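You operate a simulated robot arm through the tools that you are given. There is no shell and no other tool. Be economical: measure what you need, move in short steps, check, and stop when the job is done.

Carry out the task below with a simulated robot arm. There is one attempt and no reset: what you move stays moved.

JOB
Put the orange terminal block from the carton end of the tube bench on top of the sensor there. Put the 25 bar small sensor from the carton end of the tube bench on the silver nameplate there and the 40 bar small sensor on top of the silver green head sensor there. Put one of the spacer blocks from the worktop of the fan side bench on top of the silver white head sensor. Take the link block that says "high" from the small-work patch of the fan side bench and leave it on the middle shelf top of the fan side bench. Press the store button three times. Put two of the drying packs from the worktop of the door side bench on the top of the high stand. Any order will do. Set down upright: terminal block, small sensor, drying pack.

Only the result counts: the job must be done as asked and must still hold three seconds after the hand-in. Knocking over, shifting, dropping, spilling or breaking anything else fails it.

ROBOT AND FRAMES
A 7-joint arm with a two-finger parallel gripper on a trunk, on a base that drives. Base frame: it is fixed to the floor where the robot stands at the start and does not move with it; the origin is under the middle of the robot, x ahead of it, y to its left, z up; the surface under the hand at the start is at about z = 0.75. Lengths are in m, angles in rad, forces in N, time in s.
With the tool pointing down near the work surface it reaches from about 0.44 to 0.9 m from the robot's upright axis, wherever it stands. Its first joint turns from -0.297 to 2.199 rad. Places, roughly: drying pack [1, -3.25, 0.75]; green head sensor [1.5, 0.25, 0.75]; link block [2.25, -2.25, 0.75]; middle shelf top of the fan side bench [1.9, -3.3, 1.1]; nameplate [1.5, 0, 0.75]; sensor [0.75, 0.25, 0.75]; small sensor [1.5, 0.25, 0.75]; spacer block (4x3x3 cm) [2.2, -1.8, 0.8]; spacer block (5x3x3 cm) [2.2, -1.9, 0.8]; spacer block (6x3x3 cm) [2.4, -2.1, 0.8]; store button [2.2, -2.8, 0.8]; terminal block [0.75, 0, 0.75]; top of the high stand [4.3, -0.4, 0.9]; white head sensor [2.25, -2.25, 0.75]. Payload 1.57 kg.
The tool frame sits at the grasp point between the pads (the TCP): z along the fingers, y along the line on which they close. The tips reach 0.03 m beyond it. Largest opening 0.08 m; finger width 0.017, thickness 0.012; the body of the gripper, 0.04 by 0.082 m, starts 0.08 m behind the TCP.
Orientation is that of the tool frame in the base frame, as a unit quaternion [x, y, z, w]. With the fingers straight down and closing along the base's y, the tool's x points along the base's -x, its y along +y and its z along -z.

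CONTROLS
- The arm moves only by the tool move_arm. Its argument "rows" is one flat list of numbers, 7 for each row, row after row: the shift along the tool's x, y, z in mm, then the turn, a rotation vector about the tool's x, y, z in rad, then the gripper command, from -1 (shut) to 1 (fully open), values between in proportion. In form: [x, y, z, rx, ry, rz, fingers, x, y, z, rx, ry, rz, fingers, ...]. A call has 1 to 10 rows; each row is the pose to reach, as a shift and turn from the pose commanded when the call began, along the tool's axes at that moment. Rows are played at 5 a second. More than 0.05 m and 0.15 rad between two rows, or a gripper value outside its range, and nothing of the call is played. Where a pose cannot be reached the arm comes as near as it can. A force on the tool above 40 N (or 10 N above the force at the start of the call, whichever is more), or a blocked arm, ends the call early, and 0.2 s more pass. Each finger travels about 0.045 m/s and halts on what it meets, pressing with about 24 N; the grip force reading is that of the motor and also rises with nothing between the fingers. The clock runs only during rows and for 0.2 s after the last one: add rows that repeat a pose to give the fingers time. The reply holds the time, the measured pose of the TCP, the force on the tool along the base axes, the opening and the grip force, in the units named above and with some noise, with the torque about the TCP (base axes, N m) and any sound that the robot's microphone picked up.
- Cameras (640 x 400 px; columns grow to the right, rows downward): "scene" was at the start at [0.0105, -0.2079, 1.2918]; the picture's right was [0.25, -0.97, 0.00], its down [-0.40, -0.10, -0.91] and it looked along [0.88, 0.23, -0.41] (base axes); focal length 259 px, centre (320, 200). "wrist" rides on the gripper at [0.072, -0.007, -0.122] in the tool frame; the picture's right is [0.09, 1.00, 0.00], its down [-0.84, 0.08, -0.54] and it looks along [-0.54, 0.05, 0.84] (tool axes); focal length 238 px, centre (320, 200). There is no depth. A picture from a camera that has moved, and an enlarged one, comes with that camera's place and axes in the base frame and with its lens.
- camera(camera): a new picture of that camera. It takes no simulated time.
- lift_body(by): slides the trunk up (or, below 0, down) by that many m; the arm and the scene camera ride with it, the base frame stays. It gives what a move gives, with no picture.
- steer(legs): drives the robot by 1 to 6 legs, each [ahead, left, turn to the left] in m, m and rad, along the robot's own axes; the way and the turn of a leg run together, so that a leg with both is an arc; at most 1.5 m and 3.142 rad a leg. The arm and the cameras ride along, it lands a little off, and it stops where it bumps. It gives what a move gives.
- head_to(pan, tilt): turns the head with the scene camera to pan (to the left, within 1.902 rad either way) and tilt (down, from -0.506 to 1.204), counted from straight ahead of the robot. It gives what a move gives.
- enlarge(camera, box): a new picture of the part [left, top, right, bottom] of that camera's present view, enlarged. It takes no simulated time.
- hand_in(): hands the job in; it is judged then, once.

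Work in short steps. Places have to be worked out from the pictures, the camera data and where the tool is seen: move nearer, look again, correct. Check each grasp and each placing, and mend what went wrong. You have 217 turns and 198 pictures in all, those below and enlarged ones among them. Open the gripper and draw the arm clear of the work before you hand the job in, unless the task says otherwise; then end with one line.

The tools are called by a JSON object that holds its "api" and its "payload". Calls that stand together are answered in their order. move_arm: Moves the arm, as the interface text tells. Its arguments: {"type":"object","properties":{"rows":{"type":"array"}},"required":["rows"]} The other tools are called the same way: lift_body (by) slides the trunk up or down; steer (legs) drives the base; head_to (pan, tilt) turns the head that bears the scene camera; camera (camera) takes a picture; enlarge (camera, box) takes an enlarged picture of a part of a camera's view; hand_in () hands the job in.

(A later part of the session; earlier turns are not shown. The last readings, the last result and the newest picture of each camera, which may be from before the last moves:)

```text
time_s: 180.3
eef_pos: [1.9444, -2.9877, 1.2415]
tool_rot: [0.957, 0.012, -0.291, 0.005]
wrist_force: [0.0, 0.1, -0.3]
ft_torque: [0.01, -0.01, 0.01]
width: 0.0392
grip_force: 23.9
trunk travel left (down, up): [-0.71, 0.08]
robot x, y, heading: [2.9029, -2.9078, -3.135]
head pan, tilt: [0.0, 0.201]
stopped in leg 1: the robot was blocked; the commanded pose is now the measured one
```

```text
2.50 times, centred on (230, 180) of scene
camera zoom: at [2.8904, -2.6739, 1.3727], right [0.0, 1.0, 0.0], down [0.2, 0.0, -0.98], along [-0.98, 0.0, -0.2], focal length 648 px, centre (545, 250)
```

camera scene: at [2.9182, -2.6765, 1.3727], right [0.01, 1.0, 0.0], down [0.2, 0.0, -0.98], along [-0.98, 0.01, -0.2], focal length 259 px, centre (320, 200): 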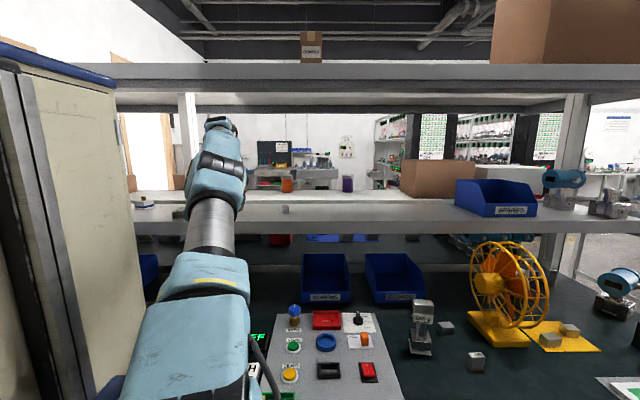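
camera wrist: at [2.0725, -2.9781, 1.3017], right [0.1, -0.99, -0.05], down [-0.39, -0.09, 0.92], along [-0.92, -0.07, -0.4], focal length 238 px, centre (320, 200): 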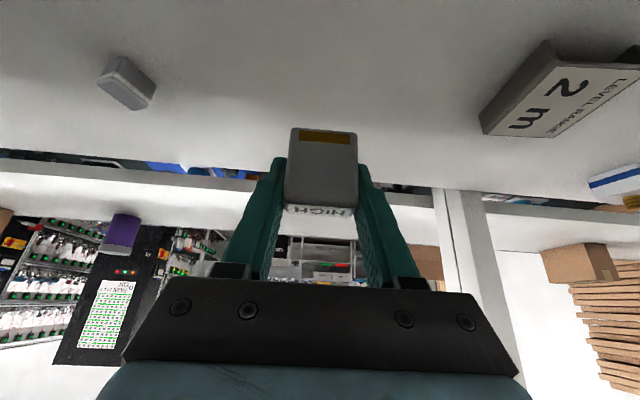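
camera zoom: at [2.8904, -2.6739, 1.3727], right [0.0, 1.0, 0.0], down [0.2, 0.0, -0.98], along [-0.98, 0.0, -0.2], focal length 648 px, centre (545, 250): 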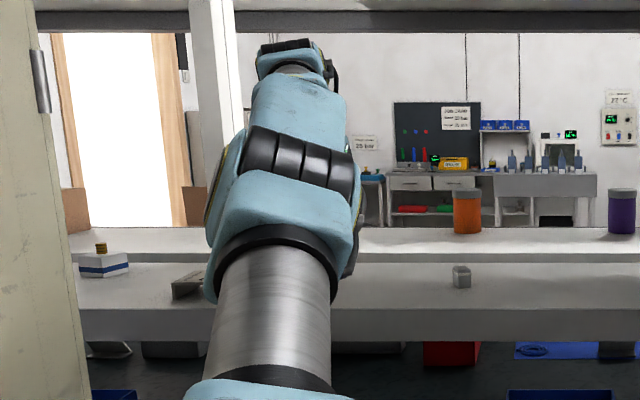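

Front edge at x ≈ 1.985, so TCP at 1.944 puts the block 4 cm inside. I lower with the trunk, keeping the reach.

{"api": "lift_body", "payload": {"by": -0.085}}

{"api": "camera", "payload": {"camera": "wrist"}}

```text
time_s: 181.5
eef_pos: [1.9443, -2.9867, 1.1555]
tool_rot: [0.956, 0.012, -0.292, 0.004]
wrist_force: [0.0, 0.1, 0.0]
ft_torque: [-0.01, 0.03, 0.0]
width: 0.0393
grip_force: 24.1
trunk travel left (down, up): [-0.625, 0.165]
robot x, y, heading: [2.9012, -2.9045, -3.139]
head pan, tilt: [0.0, 0.201]
```

```text
102 pictures are left
camera wrist: at [2.0725, -2.978, 1.217], right [0.1, -0.99, -0.05], down [-0.39, -0.09, 0.92], along [-0.92, -0.07, -0.4], focal length 238 px, centre (320, 200)
```

wrist: 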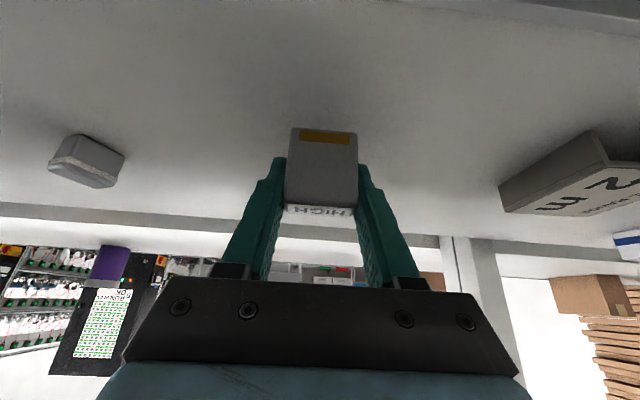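

Lowering further in small trunk steps.

{"api": "lift_body", "payload": {"by": -0.01}}

{"api": "lift_body", "payload": {"by": -0.004}}

{"api": "lift_body", "payload": {"by": -0.003}}

{"api": "camera", "payload": {"camera": "wrist"}}

```text
time_s: 182.1
eef_pos: [1.9457, -2.987, 1.1452]
tool_rot: [0.956, 0.012, -0.292, 0.005]
wrist_force: [-0.8, -0.5, 0.4]
ft_torque: [0.02, -0.02, -0.01]
width: 0.0391
grip_force: 24.0
trunk travel left (down, up): [-0.615, 0.175]
robot x, y, heading: [2.9006, -2.9004, -3.138]
head pan, tilt: [0.0, 0.201]
```

```text
time_s: 182.6
eef_pos: [1.9451, -2.9867, 1.1419]
tool_rot: [0.956, 0.011, -0.293, 0.004]
wrist_force: [-1.0, -2.1, 5.4]
ft_torque: [0.05, 0.07, 0.02]
width: 0.0389
grip_force: 23.8
trunk travel left (down, up): [-0.611, 0.179]
robot x, y, heading: [2.9032, -2.9008, -3.138]
head pan, tilt: [0.0, 0.201]
```

```text
time_s: 183.1
eef_pos: [1.9453, -2.9888, 1.1436]
tool_rot: [0.956, 0.011, -0.295, 0.005]
wrist_force: [-3.6, -2.1, 22.7]
ft_torque: [0.03, 0.07, -0.01]
width: 0.0392
grip_force: 24.3
trunk travel left (down, up): [-0.608, 0.182]
robot x, y, heading: [2.9024, -2.9003, -3.138]
head pan, tilt: [0.0, 0.201]
```

```text
101 pictures are left
camera wrist: at [2.0734, -2.9778, 1.2031], right [0.1, -0.99, -0.05], down [-0.38, -0.08, 0.92], along [-0.92, -0.07, -0.39], focal length 238 px, centre (320, 200)
```

wrist: 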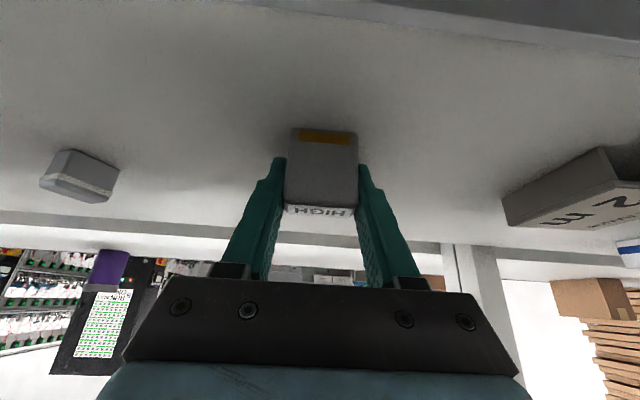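

On the shelf (contact at 1.142). I ease up 3 mm, open, and raise the trunk.

{"api": "lift_body", "payload": {"by": 0.004}}

{"api": "move_arm", "payload": {"rows": [0, 0, 0, 0, 0, 0, -0.3, 0, 0, 0, 0, 0, 0, 0.4, 0, 0, 0, 0, 0, 0, 1, 0, 0, 0, 0, 0, 0, 1, 0, 0, 0, 0, 0, 0, 1]}}

{"api": "lift_body", "payload": {"by": 0.08}}

{"api": "camera", "payload": {"camera": "wrist"}}

```text
time_s: 183.6
eef_pos: [1.9453, -2.9871, 1.1419]
tool_rot: [0.956, 0.012, -0.292, 0.004]
wrist_force: [-1.4, -0.2, 14.7]
ft_torque: [-0.04, 0.07, -0.01]
width: 0.0393
grip_force: 23.8
trunk travel left (down, up): [-0.612, 0.178]
robot x, y, heading: [2.9049, -2.9027, -3.14]
head pan, tilt: [0.0, 0.201]
```

```text
time_s: 184.8
eef_pos: [1.9442, -2.9882, 1.1431]
tool_rot: [0.957, 0.012, -0.291, 0.005]
wrist_force: [0.0, -0.4, -0.2]
ft_torque: [0.01, -0.02, -0.01]
width: 0.0802
grip_force: 0.1
trunk travel left (down, up): [-0.612, 0.178]
robot x, y, heading: [2.9035, -2.9008, -3.14]
head pan, tilt: [0.0, 0.201]
```

```text
time_s: 186.0
eef_pos: [1.9442, -2.9888, 1.2223]
tool_rot: [0.957, 0.011, -0.291, 0.004]
wrist_force: [0.0, -0.4, -0.4]
ft_torque: [0.02, -0.03, -0.02]
width: 0.0801
grip_force: 0.0
trunk travel left (down, up): [-0.692, 0.098]
robot x, y, heading: [2.9036, -2.9036, -3.139]
head pan, tilt: [0.0, 0.201]
```

```text
100 pictures are left
camera wrist: at [2.0725, -2.978, 1.2838], right [0.1, -0.99, -0.05], down [-0.39, -0.09, 0.92], along [-0.92, -0.07, -0.4], focal length 238 px, centre (320, 200)
```

wrist: 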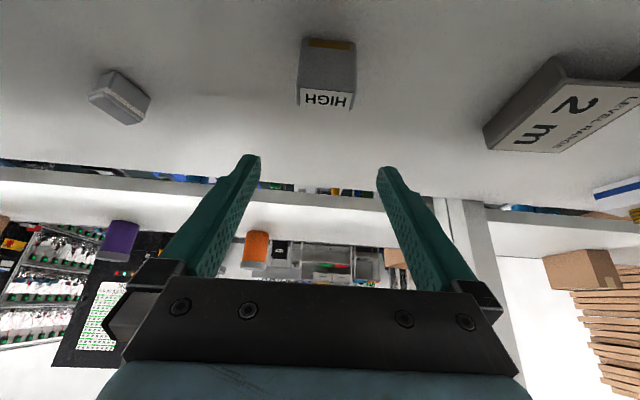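

HIGH block stands on the middle shelf. Next the STORE button at about (2.241, -2.738). I retract the arm out of the shelf, then back off and straighten the tool.

{"api": "move_arm", "payload": {"rows": [33, 0, -22, 0, 0, 0, 1, 66, 0, -44, 0, 0, 0, 1, 100, 0, -66, 0, 0, 0, 1, 133, 0, -88, 0, 0, 0, 1, 166, 0, -110, 0, 0, 0, 1, 200, 0, -132, 0, 0, 0, 1, 233, 0, -154, 0, 0, 0, 1, 267, 0, -176, 0, 0, 0, 1, 290, 0, -192, 0, 0, 0, 1]}}

{"api": "steer", "payload": {"legs": [[-0.06, -0.13, 0]]}}

{"api": "move_arm", "payload": {"rows": [0, 0, 0, 0, 0.14, 0, 0, 0, 0, 0, 0, 0.28, 0, -1, 0, 0, 0, 0, 0.42, 0, -1, 0, 0, 0, 0, 0.53, 0, -1, 0, 0, 0, 0, 0.59, 0, -1, 0, 0, 0, 0, 0.59, 0, -1, 0, 0, 0, 0, 0.59, 0, -1]}}

{"api": "camera", "payload": {"camera": "wrist"}}

```text
time_s: 188.0
eef_pos: [2.2824, -2.9669, 1.2134]
tool_rot: [0.958, 0.002, -0.287, 0.003]
wrist_force: [-0.4, 0.9, 0.7]
ft_torque: [0.0, -0.01, 0.01]
width: 0.0799
grip_force: 0.1
trunk travel left (down, up): [-0.692, 0.098]
robot x, y, heading: [2.9042, -2.9039, -3.142]
head pan, tilt: [0.0, 0.201]
```

```text
time_s: 189.3
eef_pos: [2.343, -2.8383, 1.2142]
tool_rot: [0.958, 0.003, -0.287, 0.002]
wrist_force: [0.2, -0.3, -0.4]
ft_torque: [0.01, 0.03, 0.0]
width: 0.0799
grip_force: 0.1
trunk travel left (down, up): [-0.692, 0.098]
robot x, y, heading: [2.9635, -2.7741, -3.142]
head pan, tilt: [0.0, 0.201]
```

```text
time_s: 190.9
eef_pos: [2.3485, -2.8414, 1.2177]
tool_rot: [1.0, 0.005, 0.001, 0.001]
wrist_force: [0.0, -0.4, -0.1]
ft_torque: [0.0, -0.01, 0.0]
width: 0.0004
grip_force: 21.2
trunk travel left (down, up): [-0.692, 0.098]
robot x, y, heading: [2.9646, -2.7706, -3.137]
head pan, tilt: [0.0, 0.201]
```

```text
99 pictures are left
camera wrist: at [2.4214, -2.8344, 1.3399], right [0.1, -0.99, 0.0], down [-0.84, -0.08, 0.54], along [-0.54, -0.05, -0.84], focal length 238 px, centre (320, 200)
```

wrist: 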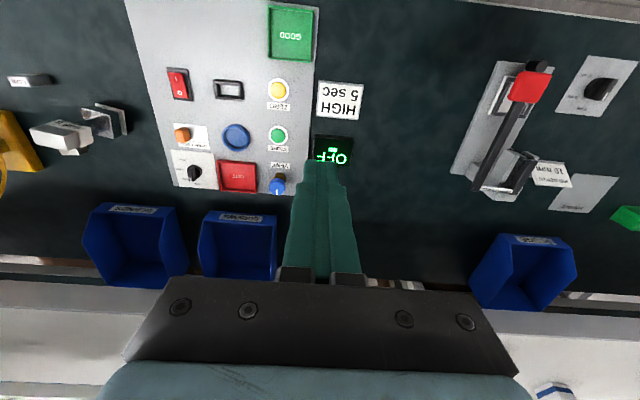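

STORE is the green button at (278,136). I descend to above it for a closer look.

{"api": "move_arm", "payload": {"rows": [-25, -22, 25, 0, 0, 0, -1, -50, -44, 50, 0, 0, 0, -1, -75, -66, 75, 0, 0, 0, -1, -100, -88, 100, 0, 0, 0, -1, -107, -95, 140, 0, 0, 0, -1, -107, -95, 185, 0, 0, 0, -1, -107, -95, 230, 0, 0, 0, -1, -107, -95, 275, 0, 0, 0, -1, -107, -95, 275, 0, 0, 0, -1]}}

{"api": "camera", "payload": {"camera": "wrist"}}

{"api": "enlarge", "payload": {"camera": "wrist", "box": [220, 60, 420, 220]}}

```text
time_s: 192.9
eef_pos: [2.243, -2.7483, 0.9409]
tool_rot: [1.0, 0.005, 0.001, 0.0]
wrist_force: [0.7, -0.3, -0.2]
ft_torque: [-0.04, 0.02, 0.0]
width: 0.0
grip_force: 21.6
trunk travel left (down, up): [-0.692, 0.098]
robot x, y, heading: [2.9649, -2.7768, -3.137]
head pan, tilt: [0.0, 0.201]
```

```text
98 pictures are left
camera wrist: at [2.3148, -2.7413, 1.0648], right [0.1, -0.99, 0.0], down [-0.84, -0.08, 0.54], along [-0.54, -0.05, -0.84], focal length 238 px, centre (320, 200)
```

wrist: 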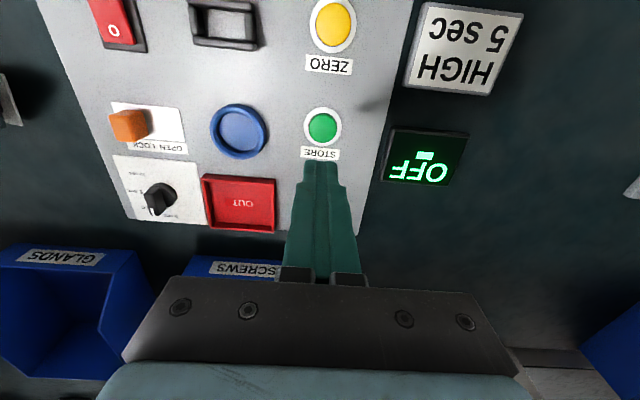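

```text
2.50 times, centred on (320, 140) of wrist
camera zoom: at [2.3148, -2.7413, 1.0648], right [0.1, -0.99, 0.0], down [-0.84, -0.08, 0.54], along [-0.54, -0.05, -0.84], focal length 596 px, centre (320, 350)
```

zoom: 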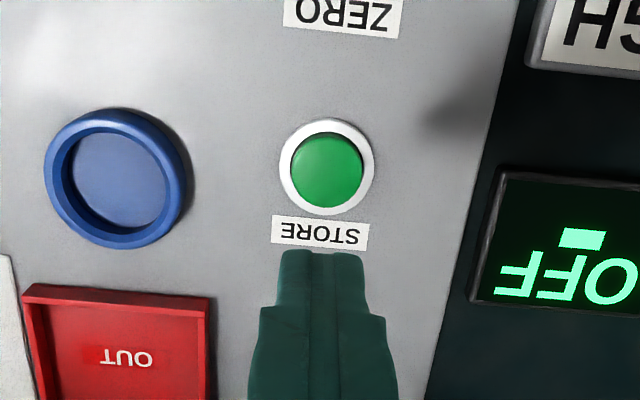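

Button centre (2.2375, -2.751). I shift and go down to tip height about 0.80, then probe gently.

{"api": "move_arm", "payload": {"rows": [-5, 3, 30, 0, 0, 0, -1, -5, 3, 65, 0, 0, 0, -1, -5, 3, 95, 0, 0, 0, -1, -5, 3, 110, 0, 0, 0, -1, -5, 3, 110, 0, 0, 0, -1]}}

{"api": "enlarge", "payload": {"camera": "wrist", "box": [240, 80, 400, 200]}}

```text
time_s: 194.2
eef_pos: [2.2384, -2.7493, 0.8316]
tool_rot: [1.0, 0.004, 0.0, 0.0]
wrist_force: [-0.3, 0.0, 0.1]
ft_torque: [-0.02, -0.01, -0.03]
width: 0.0
grip_force: 21.8
trunk travel left (down, up): [-0.692, 0.098]
robot x, y, heading: [2.9615, -2.774, -3.138]
head pan, tilt: [0.0, 0.201]
```

```text
3.33 times, centred on (320, 140) of wrist
camera zoom: at [2.3098, -2.7425, 0.9539], right [0.1, -0.99, 0.0], down [-0.84, -0.08, 0.54], along [-0.54, -0.05, -0.84], focal length 794 px, centre (320, 400)
```

zoom: 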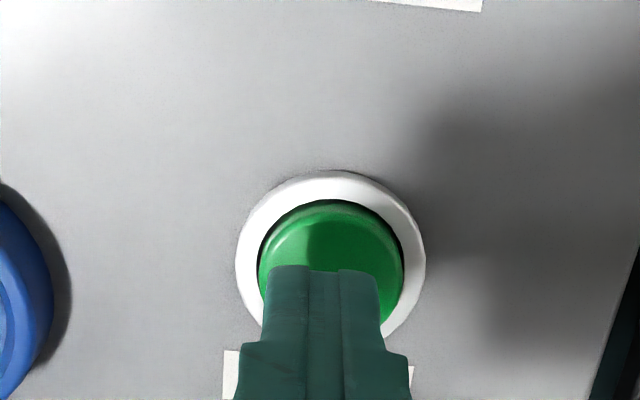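

Tips are centred over the green cap. I probe down in 2 mm steps.

{"api": "move_arm", "payload": {"rows": [0, 2, 3, 0, 0, 0, -1, 0, 2, 6, 0, 0, 0, -1, 0, 2, 8, 0, 0, 0, -1, 0, 2, 10, 0, 0, 0, -1]}}

{"api": "move_arm", "payload": {"rows": [0, 0, 1.5, 0, 0, 0, -1, 0, 0, 3, 0, 0, 0, -1, 0, 0, 3, 0, 0, 0, -1]}}

```text
time_s: 195.2
eef_pos: [2.2366, -2.7519, 0.8224]
tool_rot: [1.0, 0.004, 0.001, 0.0]
wrist_force: [-0.4, 0.1, 0.1]
ft_torque: [-0.05, -0.01, 0.04]
width: 0.0002
grip_force: 21.5
trunk travel left (down, up): [-0.692, 0.098]
robot x, y, heading: [2.9609, -2.7749, -3.139]
head pan, tilt: [0.0, 0.201]
```

```text
time_s: 195.9
eef_pos: [2.2363, -2.751, 0.8181]
tool_rot: [1.0, 0.004, 0.001, 0.001]
wrist_force: [0.7, -0.4, 0.5]
ft_torque: [0.03, -0.01, 0.01]
width: 0.0002
grip_force: 21.5
trunk travel left (down, up): [-0.692, 0.098]
robot x, y, heading: [2.9653, -2.7716, -3.134]
head pan, tilt: [0.0, 0.201]
```

Still free; continuing.

{"api": "move_arm", "payload": {"rows": [0, 0, 1.5, 0, 0, 0, -1, 0, 0, 3, 0, 0, 0, -1, 0, 0, 3, 0, 0, 0, -1]}}

{"api": "move_arm", "payload": {"rows": [0, 0, 1.5, 0, 0, 0, -1, 0, 0, 3, 0, 0, 0, -1, 0, 0, 3, 0, 0, 0, -1]}}

{"api": "move_arm", "payload": {"rows": [0, 0, 1.5, 0, 0, 0, -1, 0, 0, 3, 0, 0, 0, -1, 0, 0, 3, 0, 0, 0, -1]}}

```text
time_s: 196.8
eef_pos: [2.2362, -2.7507, 0.8152]
tool_rot: [1.0, 0.004, 0.001, 0.0]
wrist_force: [0.4, 0.3, 0.6]
ft_torque: [0.01, 0.0, 0.01]
width: 0.0
grip_force: 21.9
trunk travel left (down, up): [-0.692, 0.098]
robot x, y, heading: [2.9638, -2.7702, -3.141]
head pan, tilt: [0.0, 0.201]
```

```text
time_s: 197.6
eef_pos: [2.2366, -2.7521, 0.8134]
tool_rot: [1.0, 0.004, 0.001, 0.0]
wrist_force: [0.5, 0.4, 0.5]
ft_torque: [0.01, -0.01, 0.0]
width: 0.0
grip_force: 21.4
trunk travel left (down, up): [-0.692, 0.098]
robot x, y, heading: [2.9564, -2.7737, -3.139]
head pan, tilt: [0.0, 0.201]
```

```text
time_s: 198.3
eef_pos: [2.2361, -2.752, 0.8099]
tool_rot: [1.0, 0.004, 0.001, 0.0]
wrist_force: [2.5, -1.9, 2.3]
ft_torque: [0.0, -0.04, -0.03]
width: 0.0001
grip_force: 21.3
trunk travel left (down, up): [-0.692, 0.098]
robot x, y, heading: [2.9588, -2.7708, -3.137]
head pan, tilt: [0.0, 0.201]
heard: click
```

A click at TCP z ≈ 0.810: first press. I lift 12 mm to release and check the panel.

{"api": "move_arm", "payload": {"rows": [0, 0, -6, 0, 0, 0, -1, 0, 0, -12, 0, 0, 0, -1, 0, 0, -12, 0, 0, 0, -1, 0, 0, -12, 0, 0, 0, -1]}}

{"api": "camera", "payload": {"camera": "wrist"}}

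```text
time_s: 199.3
eef_pos: [2.2374, -2.7519, 0.8222]
tool_rot: [1.0, 0.004, 0.001, 0.0]
wrist_force: [-0.3, -0.3, 0.3]
ft_torque: [-0.01, -0.02, 0.01]
width: 0.0001
grip_force: 21.6
trunk travel left (down, up): [-0.692, 0.098]
robot x, y, heading: [2.9672, -2.7753, -3.142]
head pan, tilt: [0.0, 0.201]
```

```text
95 pictures are left
camera wrist: at [2.3087, -2.7446, 0.9441], right [0.1, -0.99, 0.0], down [-0.84, -0.08, 0.54], along [-0.54, -0.05, -0.84], focal length 238 px, centre (320, 200)
```

wrist: 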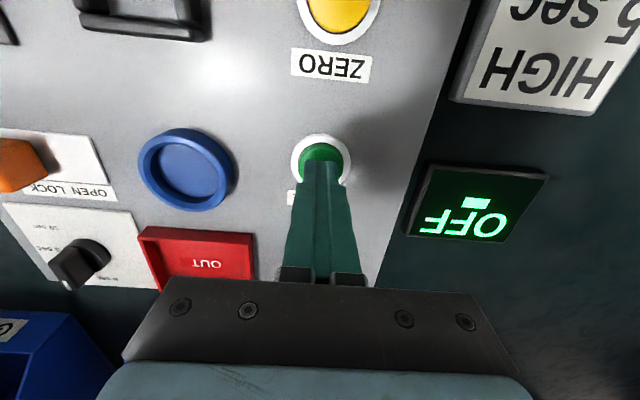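

Released. Second press: down 12.5 mm (just where the click came), hold briefly, and up.

{"api": "move_arm", "payload": {"rows": [0, 0, 6, 0, 0, 0, -1, 0, 0, 10, 0, 0, 0, -1, 0, 0, 12, 0, 0, 0, -1, 0, 0, 12.5, 0, 0, 0, -1]}}

{"api": "move_arm", "payload": {"rows": [0, 0, -6, 0, 0, 0, -1, 0, 0, -12.5, 0, 0, 0, -1, 0, 0, -12.5, 0, 0, 0, -1, 0, 0, -12.5, 0, 0, 0, -1]}}

```text
time_s: 200.3
eef_pos: [2.238, -2.7515, 0.8102]
tool_rot: [1.0, 0.004, 0.0, 0.001]
wrist_force: [0.4, 2.6, 3.2]
ft_torque: [0.05, -0.05, 0.0]
width: 0.0001
grip_force: 21.3
trunk travel left (down, up): [-0.692, 0.098]
robot x, y, heading: [2.9632, -2.7759, -3.14]
head pan, tilt: [0.0, 0.201]
heard: click
```

```text
time_s: 201.3
eef_pos: [2.2361, -2.7524, 0.8234]
tool_rot: [1.0, 0.004, 0.001, 0.0]
wrist_force: [-0.5, 0.3, 0.6]
ft_torque: [-0.01, 0.03, -0.01]
width: 0.0
grip_force: 21.4
trunk travel left (down, up): [-0.692, 0.098]
robot x, y, heading: [2.96, -2.7741, -3.137]
head pan, tilt: [0.0, 0.201]
```

Second click. Third press the same way, then rise clear.

{"api": "move_arm", "payload": {"rows": [0, 0, 6, 0, 0, 0, -1, 0, 0, 10, 0, 0, 0, -1, 0, 0, 12, 0, 0, 0, -1, 0, 0, 12.5, 0, 0, 0, -1]}}

{"api": "move_arm", "payload": {"rows": [0, 0, -15, 0, 0, 0, -1, 0, 0, -50, 0, 0, 0, -1, 0, 0, -95, 0, 0, 0, -1, 0, 0, -140, 0, 0, 0, -1, 0, 0, -185, 0, 0, 0, -1, 20, 0, -230, 0, 0, 0, -1, 60, 0, -250, 0, 0, 0, -1, 100, 0, -270, 0, 0, 0, -1, 100, 0, -270, 0, 0, 0, -1]}}

{"api": "camera", "payload": {"camera": "wrist"}}

```text
time_s: 202.3
eef_pos: [2.2384, -2.7517, 0.8108]
tool_rot: [1.0, 0.004, 0.0, 0.001]
wrist_force: [1.8, -0.3, 3.9]
ft_torque: [-0.02, -0.07, -0.02]
width: 0.0004
grip_force: 21.2
trunk travel left (down, up): [-0.692, 0.098]
robot x, y, heading: [2.9651, -2.7701, -3.135]
head pan, tilt: [0.0, 0.201]
heard: click
```

```text
time_s: 204.3
eef_pos: [2.3369, -2.7508, 1.0811]
tool_rot: [1.0, 0.004, 0.001, -0.001]
wrist_force: [-0.2, 0.8, 0.4]
ft_torque: [-0.02, -0.02, 0.04]
width: 0.0
grip_force: 21.3
trunk travel left (down, up): [-0.692, 0.098]
robot x, y, heading: [2.9636, -2.7745, -3.143]
head pan, tilt: [0.0, 0.201]
```

```text
94 pictures are left
camera wrist: at [2.4087, -2.7453, 1.2025], right [0.1, -0.99, 0.0], down [-0.84, -0.08, 0.54], along [-0.54, -0.05, -0.84], focal length 238 px, centre (320, 200)
```

wrist: 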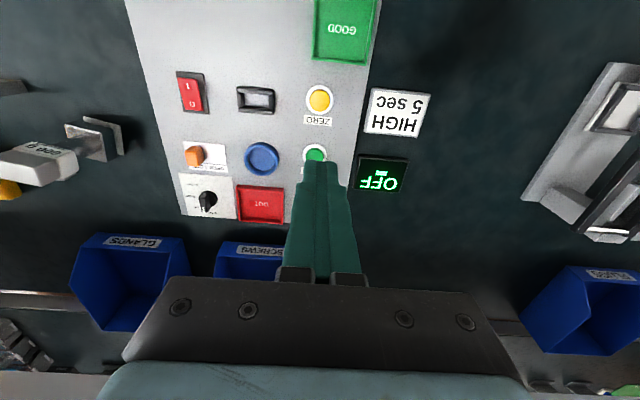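

All three presses clicked. Now to the door side bench: I retract the arm, back off, and drive round the near end of the double bench.

{"api": "move_arm", "payload": {"rows": [40, 0, 0, 0, 0, 0, 0, 80, 0, 0, 0, 0, 0, 1, 110, 0, 0, 0, 0, 0, 1, 110, 0, 0, 0, 0, 0, 1]}}

{"api": "steer", "payload": {"legs": [[-0.25, 0, 0], [0, -1.0, 0], [0, -0.95, 0]]}}

{"api": "steer", "payload": {"legs": [[1.4, 0, 0], [1.4, 0, 0]]}}

{"api": "camera", "payload": {"camera": "scene"}}

```text
time_s: 205.3
eef_pos: [2.4475, -2.7484, 1.0809]
tool_rot: [1.0, 0.003, 0.001, 0.0]
wrist_force: [0.2, 1.0, 0.6]
ft_torque: [-0.01, -0.01, -0.01]
width: 0.0801
grip_force: 0.1
trunk travel left (down, up): [-0.692, 0.098]
robot x, y, heading: [2.963, -2.7742, -3.136]
head pan, tilt: [0.0, 0.201]
```

```text
time_s: 216.5
eef_pos: [2.6604, -0.8169, 1.0815]
tool_rot: [1.0, 0.017, 0.0, 0.0]
wrist_force: [0.2, 0.3, -0.4]
ft_torque: [0.01, 0.01, 0.03]
width: 0.0802
grip_force: 0.1
trunk travel left (down, up): [-0.692, 0.098]
robot x, y, heading: [3.1777, -0.8248, -3.115]
head pan, tilt: [0.0, 0.201]
```

```text
time_s: 230.1
eef_pos: [-0.1452, -0.8962, 1.0811]
tool_rot: [1.0, 0.013, 0.001, -0.001]
wrist_force: [-0.3, 1.0, 0.3]
ft_torque: [0.01, 0.0, 0.01]
width: 0.0801
grip_force: 0.1
trunk travel left (down, up): [-0.692, 0.098]
robot x, y, heading: [0.3731, -0.9119, -3.117]
head pan, tilt: [0.0, 0.201]
```

```text
93 pictures are left
camera scene: at [0.354, -0.6837, 1.3547], right [-0.02, 1.0, 0.0], down [0.2, 0.0, -0.98], along [-0.98, -0.02, -0.2], focal length 259 px, centre (320, 200)
```

scene: 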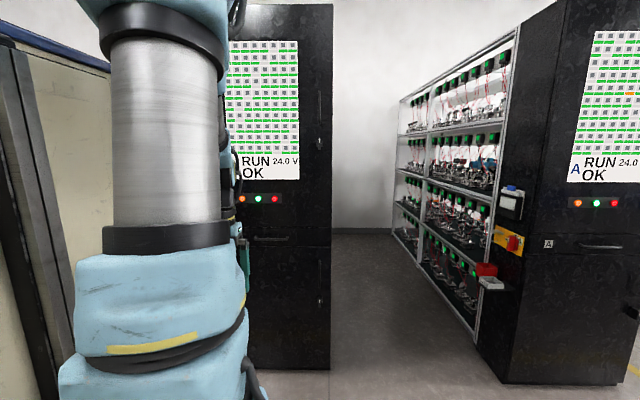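

I turn left toward -y first and look down the aisle by the door side bench.

{"api": "steer", "payload": {"legs": [[0, 0, 1.55]]}}

{"api": "camera", "payload": {"camera": "scene"}}

```text
time_s: 234.2
eef_pos: [0.3338, -1.4281, 1.0808]
tool_rot: [0.712, 0.702, 0.001, 0.0]
wrist_force: [-0.1, -0.3, -0.1]
ft_torque: [0.01, 0.01, -0.03]
width: 0.0798
grip_force: 0.0
trunk travel left (down, up): [-0.692, 0.098]
robot x, y, heading: [0.3715, -0.9102, -1.585]
head pan, tilt: [0.0, 0.201]
```

```text
92 pictures are left
camera scene: at [0.1418, -0.9219, 1.3547], right [-1.0, 0.02, 0.0], down [0.0, 0.2, -0.98], along [-0.02, -0.98, -0.2], focal length 259 px, centre (320, 200)
```

scene: 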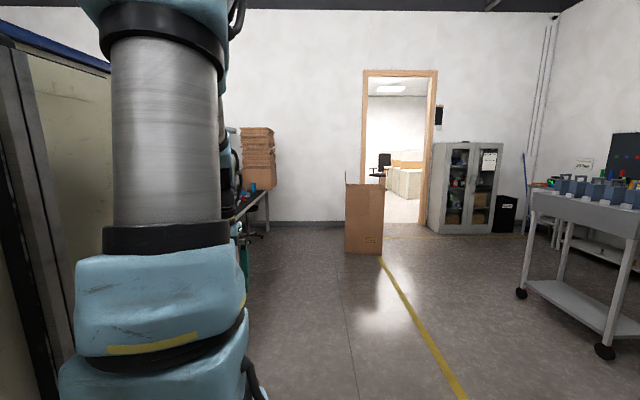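

The aisle is free. I drive along it and turn left to face the door side bench.

{"api": "steer", "payload": {"legs": [[1.4, 0, 0], [0.75, 0, 0], [0, 0, 1.58]]}}

{"api": "camera", "payload": {"camera": "scene"}}

{"api": "camera", "payload": {"camera": "wrist"}}

```text
time_s: 247.3
eef_pos: [0.7542, -3.4275, 1.082]
tool_rot: [0.31, 0.951, 0.0, 0.0]
wrist_force: [-0.2, 0.2, -1.2]
ft_torque: [0.03, 0.0, 0.03]
width: 0.0796
grip_force: 0.2
trunk travel left (down, up): [-0.692, 0.098]
robot x, y, heading: [0.3498, -3.102, -0.635]
head pan, tilt: [0.0, 0.201]
stopped in leg 3: the robot was blocked; the commanded pose is now the measured one
```

```text
91 pictures are left
camera scene: at [0.2286, -3.295, 1.3547], right [-0.59, -0.81, 0.0], down [-0.16, 0.12, -0.98], along [0.79, -0.58, -0.2], focal length 259 px, centre (320, 200)
```

scene: 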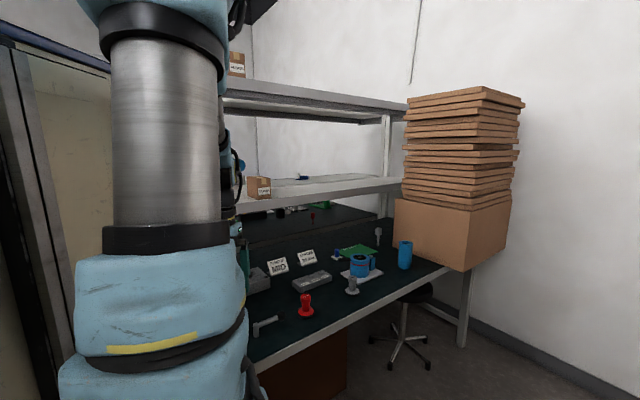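

```text
90 pictures are left
camera wrist: at [0.6919, -3.3915, 1.2036], right [0.51, 0.86, 0.0], down [0.72, -0.43, 0.54], along [0.47, -0.28, -0.84], focal length 238 px, centre (320, 200)
```

wrist: 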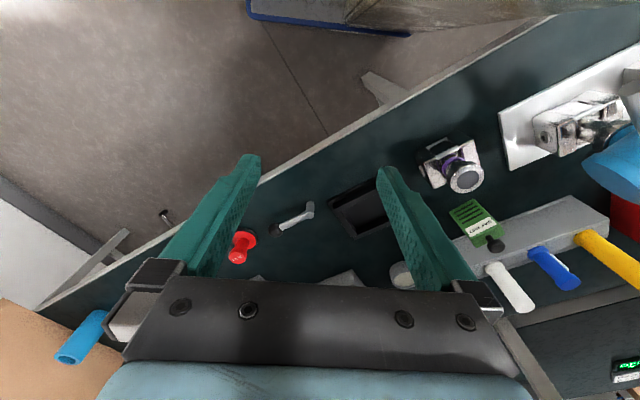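

The base met the bench edge (x ≈ 0.845) while turning. I back off a bit and finish the turn.

{"api": "steer", "payload": {"legs": [[-0.15, -0.02, 0], [0, 0, 0.635]]}}

{"api": "camera", "payload": {"camera": "wrist"}}

{"api": "head_to", "payload": {"pan": 0.0, "tilt": 0.4}}

{"api": "camera", "payload": {"camera": "scene"}}

```text
time_s: 250.4
eef_pos: [0.7378, -3.0482, 1.0813]
tool_rot: [-0.008, 1.0, -0.001, -0.001]
wrist_force: [0.4, -0.2, 1.0]
ft_torque: [0.0, 0.04, 0.0]
width: 0.0802
grip_force: 0.0
trunk travel left (down, up): [-0.692, 0.098]
robot x, y, heading: [0.2194, -3.0288, 0.011]
head pan, tilt: [0.0, 0.201]
```

```text
89 pictures are left
camera wrist: at [0.6653, -3.0563, 1.2036], right [-0.11, 0.99, 0.0], down [0.84, 0.09, 0.54], along [0.54, 0.06, -0.84], focal length 238 px, centre (320, 200)
```

wrist: 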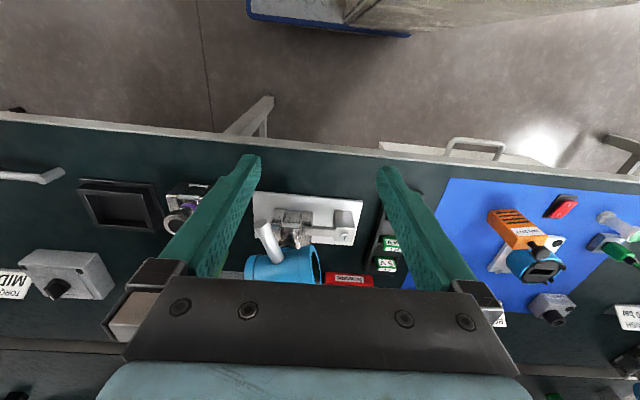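

```text
time_s: 251.1
eef_pos: [0.7368, -3.048, 1.0816]
tool_rot: [-0.008, 1.0, 0.0, 0.0]
wrist_force: [-0.1, 0.1, -0.2]
ft_torque: [0.07, -0.03, 0.0]
width: 0.08
grip_force: 0.0
trunk travel left (down, up): [-0.692, 0.098]
robot x, y, heading: [0.2185, -3.0256, 0.014]
head pan, tilt: [0.0, 0.4]
```

```text
88 pictures are left
camera scene: at [0.2366, -3.2584, 1.3362], right [0.01, -1.0, 0.0], down [-0.39, 0.0, -0.92], along [0.92, 0.01, -0.39], focal length 259 px, centre (320, 200)
```

scene: 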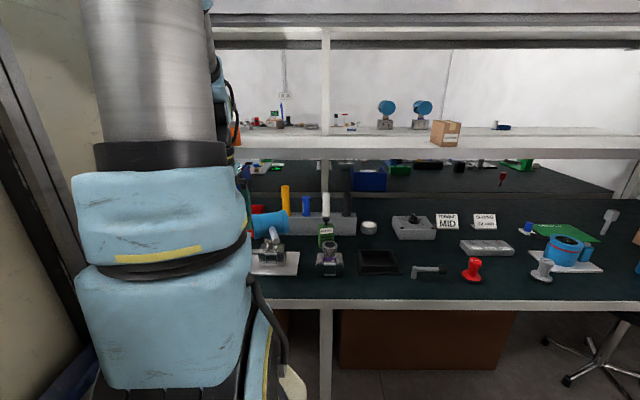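

I look for the drying packs with enlarged views.

{"api": "enlarge", "payload": {"camera": "wrist", "box": [240, 180, 440, 300]}}

{"api": "enlarge", "payload": {"camera": "scene", "box": [230, 170, 440, 290]}}

{"api": "enlarge", "payload": {"camera": "scene", "box": [430, 150, 640, 290]}}

```text
3.20 times, centred on (340, 240) of wrist
camera zoom: at [0.6653, -3.0563, 1.2036], right [-0.11, 0.99, 0.0], down [0.84, 0.09, 0.54], along [0.54, 0.06, -0.84], focal length 763 px, centre (256, 72)
```

zoom: 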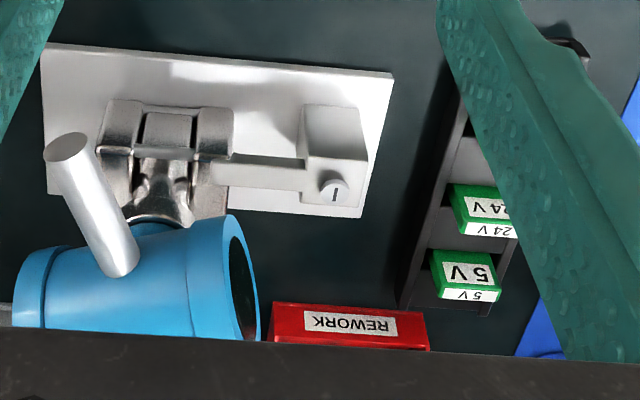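

```text
3.05 times, centred on (335, 230) of scene
camera zoom: at [0.2366, -3.2584, 1.3362], right [0.01, -1.0, 0.0], down [-0.39, 0.0, -0.92], along [0.92, 0.01, -0.39], focal length 791 px, centre (274, 109)
```

zoom: 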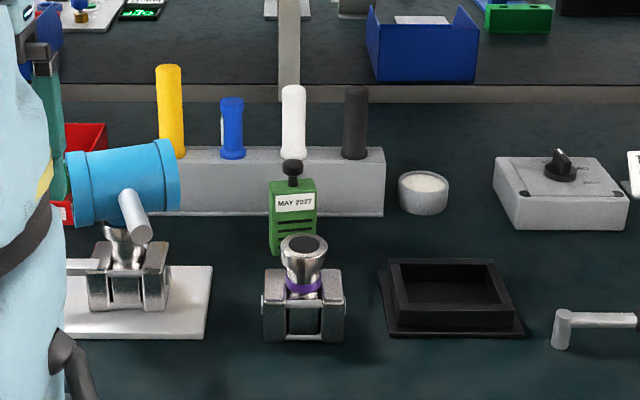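

```text
2.86 times, centred on (535, 220) of scene
camera zoom: at [0.2366, -3.2584, 1.3362], right [0.01, -1.0, 0.0], down [-0.39, 0.0, -0.92], along [0.92, 0.01, -0.39], focal length 741 px, centre (-294, 143)
```

zoom: 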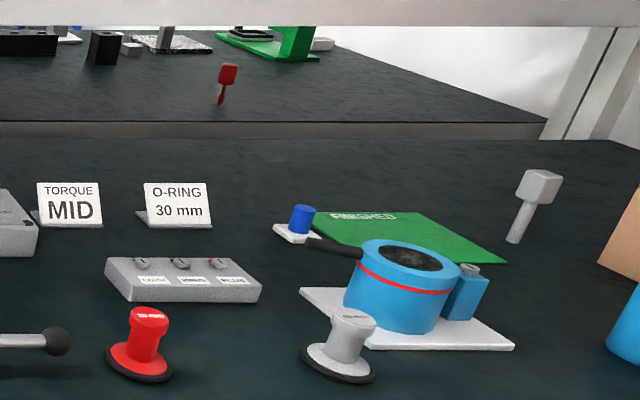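

A green louvred pack marked "MAY 2027" may be one drying pack. I check the right-hand part of the wrist view for others.

{"api": "enlarge", "payload": {"camera": "wrist", "box": [430, 170, 640, 310]}}

{"api": "enlarge", "payload": {"camera": "wrist", "box": [0, 150, 240, 310]}}

```text
2.86 times, centred on (535, 240) of wrist
camera zoom: at [0.6653, -3.0563, 1.2036], right [-0.11, 0.99, 0.0], down [0.84, 0.09, 0.54], along [0.54, 0.06, -0.84], focal length 681 px, centre (-294, 86)
```

zoom: 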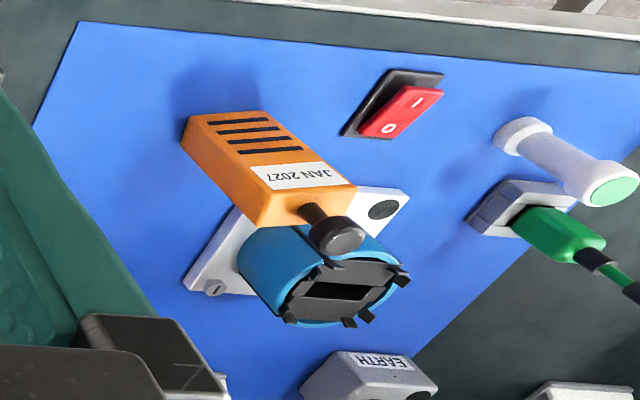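

```text
2.50 times, centred on (120, 230) of wrist
camera zoom: at [0.6653, -3.0563, 1.2036], right [-0.11, 0.99, 0.0], down [0.84, 0.09, 0.54], along [0.54, 0.06, -0.84], focal length 596 px, centre (820, 125)
```

zoom: 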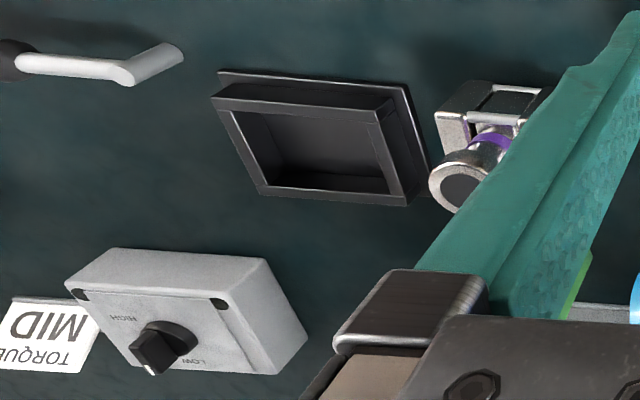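

Drying packs: orange "JAN 2027" near (0.96, -2.6) and green "MAY 2027" near (1.13, -3.27). I strafe left to see the rest of the bench.

{"api": "steer", "payload": {"legs": [[0, 0.45, 0]]}}

{"api": "camera", "payload": {"camera": "scene"}}

{"api": "camera", "payload": {"camera": "wrist"}}

```text
time_s: 253.8
eef_pos: [0.732, -2.6028, 1.0806]
tool_rot: [-0.007, 1.0, 0.0, -0.001]
wrist_force: [-0.5, 0.1, -0.8]
ft_torque: [0.02, 0.04, 0.02]
width: 0.0801
grip_force: 0.1
trunk travel left (down, up): [-0.692, 0.098]
robot x, y, heading: [0.2153, -2.5816, 0.012]
head pan, tilt: [0.0, 0.4]
```

```text
82 pictures are left
camera scene: at [0.2313, -2.8125, 1.3361], right [0.01, -1.0, 0.0], down [-0.39, 0.0, -0.92], along [0.92, 0.01, -0.39], focal length 259 px, centre (320, 200)
```

scene: 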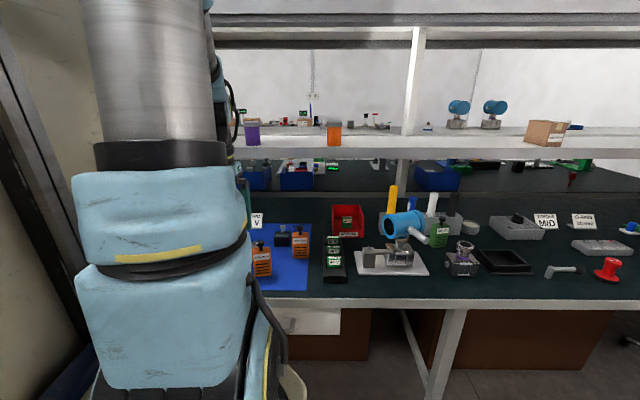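

```text
81 pictures are left
camera wrist: at [0.66, -2.6102, 1.2036], right [-0.11, 0.99, 0.0], down [0.84, 0.09, 0.54], along [0.54, 0.06, -0.84], focal length 238 px, centre (320, 200)
```

wrist: 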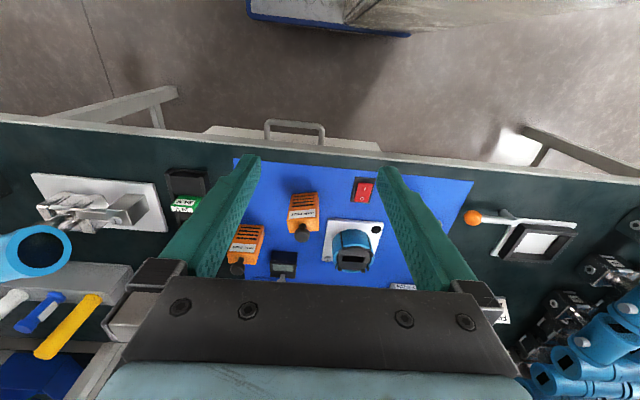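

Two orange packs on the blue mat and a green one; I enlarge to compare them and to search for others.

{"api": "enlarge", "payload": {"camera": "scene", "box": [230, 190, 380, 290]}}

{"api": "enlarge", "payload": {"camera": "scene", "box": [360, 180, 560, 290]}}

{"api": "enlarge", "payload": {"camera": "wrist", "box": [160, 150, 480, 290]}}

```text
4.00 times, centred on (305, 240) of scene
camera zoom: at [0.2313, -2.8125, 1.3361], right [0.01, -1.0, 0.0], down [-0.39, 0.0, -0.92], along [0.92, 0.01, -0.39], focal length 1038 px, centre (380, 40)
```

zoom: 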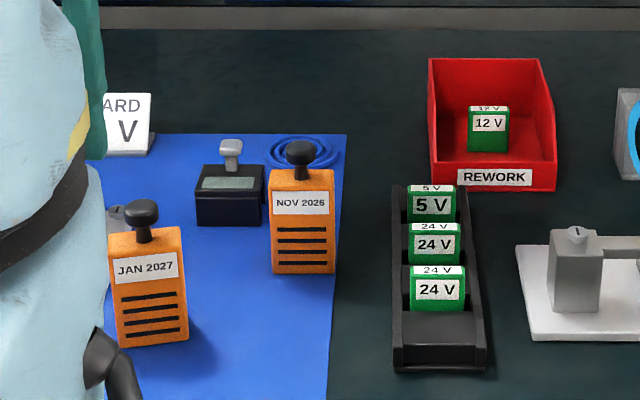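

```text
3.20 times, centred on (460, 235) of scene
camera zoom: at [0.2313, -2.8125, 1.3361], right [0.01, -1.0, 0.0], down [-0.39, 0.0, -0.92], along [0.92, 0.01, -0.39], focal length 830 px, centre (-128, 88)
```

zoom: 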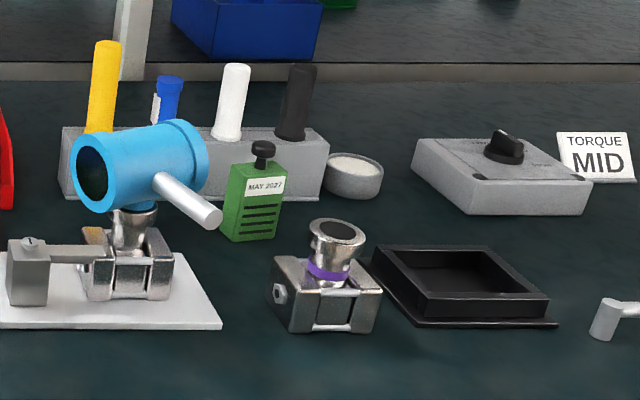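

```text
2.00 times, centred on (320, 220) of wrist
camera zoom: at [0.66, -2.6102, 1.2036], right [-0.11, 0.99, 0.0], down [0.84, 0.09, 0.54], along [0.54, 0.06, -0.84], focal length 477 px, centre (320, 160)
```

zoom: 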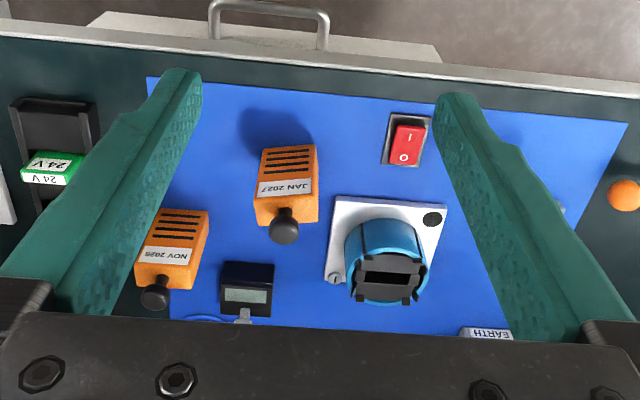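

Three packs: orange JAN 2027 (knob at (0.943, -2.611, 0.883), body top ≈ 0.854, ≈ 56 mm wide), orange NOV 2026, green MAY 2027. I start with JAN 2027: go above it.

{"api": "move_arm", "payload": {"rows": [-40, 0, 0, 0, 0, 0, 1, -80, 0, 0, 0, 0, 0, 1, -120, -4, 0, 0, 0, 0, 1, -160, -8, 0, 0, 0, -0.07, 1, -195, -8, 15, 0, 0, -0.15, 1, -211, -8, 45, 0, 0, -0.15, 1, -211, -8, 85, 0, 0, -0.15, 1, -211, -8, 85, 0, 0, -0.15, 1]}}

{"api": "camera", "payload": {"camera": "wrist"}}

{"api": "enlarge", "payload": {"camera": "wrist", "box": [220, 80, 420, 220]}}

```text
time_s: 255.6
eef_pos: [0.9441, -2.6062, 0.9943]
tool_rot: [-0.083, 0.997, 0.001, 0.0]
wrist_force: [0.1, 0.1, -0.8]
ft_torque: [-0.01, -0.02, -0.02]
width: 0.0797
grip_force: 0.0
trunk travel left (down, up): [-0.692, 0.098]
robot x, y, heading: [0.2176, -2.5848, 0.014]
head pan, tilt: [0.0, 0.4]
```

```text
77 pictures are left
camera wrist: at [0.8741, -2.6248, 1.1166], right [-0.26, 0.97, 0.0], down [0.81, 0.21, 0.54], along [0.52, 0.14, -0.84], focal length 238 px, centre (320, 200)
```

wrist: 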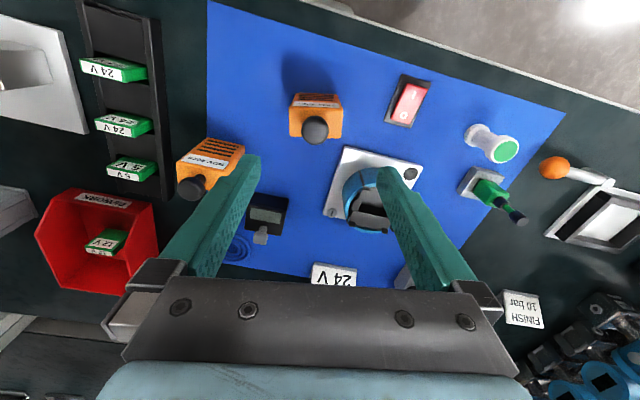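

```text
2.86 times, centred on (320, 150) of wrist
camera zoom: at [0.8741, -2.6248, 1.1166], right [-0.26, 0.97, 0.0], down [0.81, 0.21, 0.54], along [0.52, 0.14, -0.84], focal length 681 px, centre (320, 343)
```

zoom: 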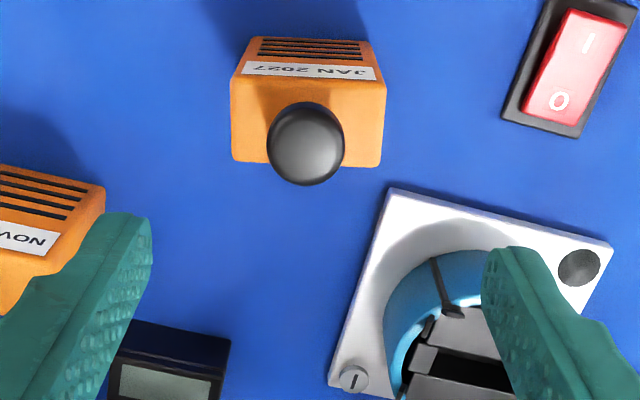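

Aligned. Pack centre (0.942, -2.611), 59 mm wide. I descend to z ≈ 0.825 with the fingers beside it.

{"api": "move_arm", "payload": {"rows": [3, -4, 30, 0, 0, 0, 1, 3, -5, 65, 0, 0, 0, 1, 3, -5, 100, 0, 0, 0, 1, 3, -5, 135, 0, 0, 0, 1, 3, -5, 165, 0, 0, 0, 1, 3, -5, 165, 0, 0, 0, 1]}}

{"api": "camera", "payload": {"camera": "wrist"}}

```text
time_s: 257.0
eef_pos: [0.942, -2.611, 0.8301]
tool_rot: [-0.083, 0.997, 0.0, 0.0]
wrist_force: [0.2, -0.1, -0.3]
ft_torque: [0.01, -0.04, 0.01]
width: 0.08
grip_force: 0.1
trunk travel left (down, up): [-0.692, 0.098]
robot x, y, heading: [0.2123, -2.5835, 0.014]
head pan, tilt: [0.0, 0.4]
```

```text
75 pictures are left
camera wrist: at [0.8711, -2.6303, 0.9525], right [-0.26, 0.97, 0.0], down [0.81, 0.21, 0.54], along [0.52, 0.14, -0.84], focal length 238 px, centre (320, 200)
```

wrist: 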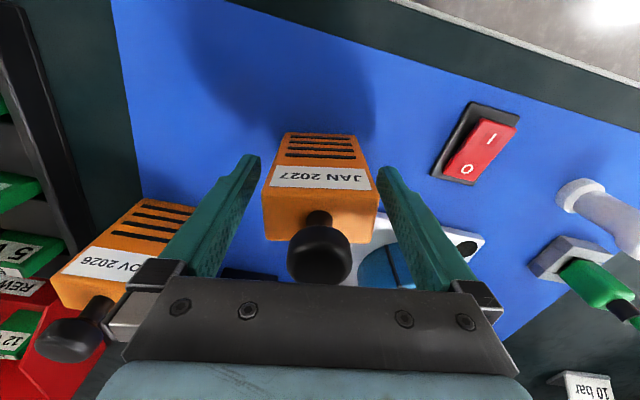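

Fingers straddle the pack. I close and lift slowly.

{"api": "move_arm", "payload": {"rows": [0, 0, 3, 0, 0, 0, 0.6, 0, 0, 3, 0, 0, 0, 0.2, 0, 0, 3, 0, 0, 0, -1, 0, 0, 3, 0, 0, 0, -1, 0, 0, 3, 0, 0, 0, -1, 0, 0, 3, 0, 0, 0, -1]}}

{"api": "move_arm", "payload": {"rows": [0, 0, -3, 0, 0, 0, -1, 0, 0, -8, 0, 0, 0, -1, 0, 0, -18, 0, 0, 0, -1, 0, 0, -32, 0, 0, 0, -1, 0, 0, -48, 0, 0, 0, -1, 0, 0, -66, 0, 0, 0, -1, 0, 0, -84, 0, 0, 0, -1, 0, 0, -102, 0, 0, 0, -1, 0, 0, -120, 0, 0, 0, -1, 0, 0, -137, 0, 0, 0, -1]}}

{"api": "camera", "payload": {"camera": "wrist"}}

```text
time_s: 258.4
eef_pos: [0.9405, -2.6126, 0.8268]
tool_rot: [-0.083, 0.997, 0.001, -0.001]
wrist_force: [0.2, -0.1, 0.6]
ft_torque: [-0.02, 0.01, 0.0]
width: 0.0582
grip_force: 24.0
trunk travel left (down, up): [-0.692, 0.098]
robot x, y, heading: [0.2133, -2.5835, 0.015]
head pan, tilt: [0.0, 0.4]
```

```text
time_s: 260.6
eef_pos: [0.9402, -2.6119, 0.9648]
tool_rot: [-0.083, 0.997, 0.0, -0.001]
wrist_force: [0.4, 0.7, -1.4]
ft_torque: [-0.01, -0.01, 0.02]
width: 0.0582
grip_force: 23.8
trunk travel left (down, up): [-0.692, 0.098]
robot x, y, heading: [0.2158, -2.5812, 0.014]
head pan, tilt: [0.0, 0.4]
```

```text
74 pictures are left
camera wrist: at [0.8712, -2.6308, 1.0873], right [-0.26, 0.97, 0.0], down [0.81, 0.21, 0.54], along [0.52, 0.14, -0.84], focal length 238 px, centre (320, 200)
```

wrist: 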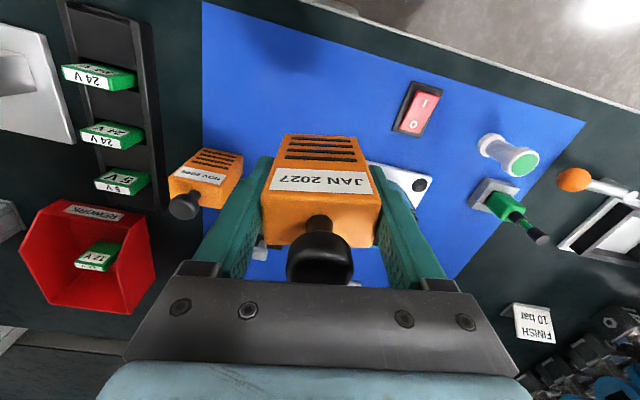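

Held upright (58 mm). I raise and retract slowly for the drive.

{"api": "move_arm", "payload": {"rows": [5, 1, -10, 0, 0, 0, -1, 18, 3, -26, 0, 0, 0, -1, 36, 6, -42, 0, 0, 0, -1, 58, 10, -58, 0, 0, 0, -1, 80, 13, -74, 0, 0, 0, -1, 104, 17, -90, 0, 0, 0, -1, 128, 21, -106, 0, 0, 0, -1, 150, 25, -118, 0, 0, 0, -1, 168, 28, -126, 0, 0, 0, -1, 178, 30, -130, 0, 0, 0, -1]}}

{"api": "steer", "payload": {"legs": [[-0.12, 0, 0], [0, 0.85, 0], [0, 0.9, 0]]}}

{"api": "camera", "payload": {"camera": "wrist"}}

```text
time_s: 262.8
eef_pos: [0.7616, -2.6125, 1.095]
tool_rot: [-0.084, 0.996, 0.0, 0.001]
wrist_force: [0.4, -0.2, -1.3]
ft_torque: [0.01, 0.01, -0.02]
width: 0.0583
grip_force: 23.7
trunk travel left (down, up): [-0.692, 0.098]
robot x, y, heading: [0.2146, -2.5809, 0.012]
head pan, tilt: [0.0, 0.4]
```

```text
time_s: 272.5
eef_pos: [0.5952, -0.8575, 1.0966]
tool_rot: [-0.096, 0.995, -0.001, -0.001]
wrist_force: [0.7, -0.1, -1.1]
ft_torque: [-0.01, -0.02, 0.02]
width: 0.0579
grip_force: 24.1
trunk travel left (down, up): [-0.692, 0.098]
robot x, y, heading: [0.0433, -0.8426, 0.037]
head pan, tilt: [0.0, 0.4]
```

```text
73 pictures are left
camera wrist: at [0.5253, -0.8785, 1.2181], right [-0.28, 0.96, 0.0], down [0.81, 0.24, 0.54], along [0.52, 0.15, -0.84], focal length 238 px, centre (320, 200)
```

wrist: 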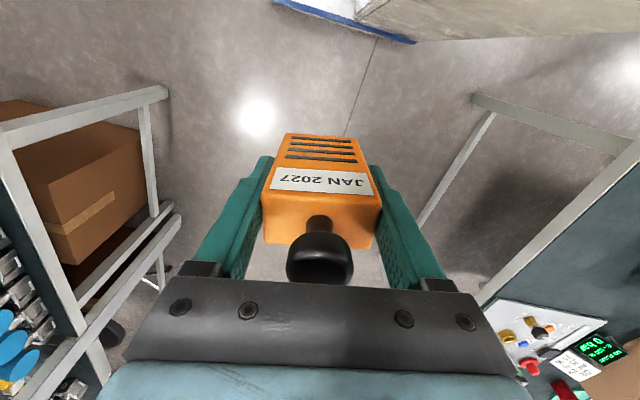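

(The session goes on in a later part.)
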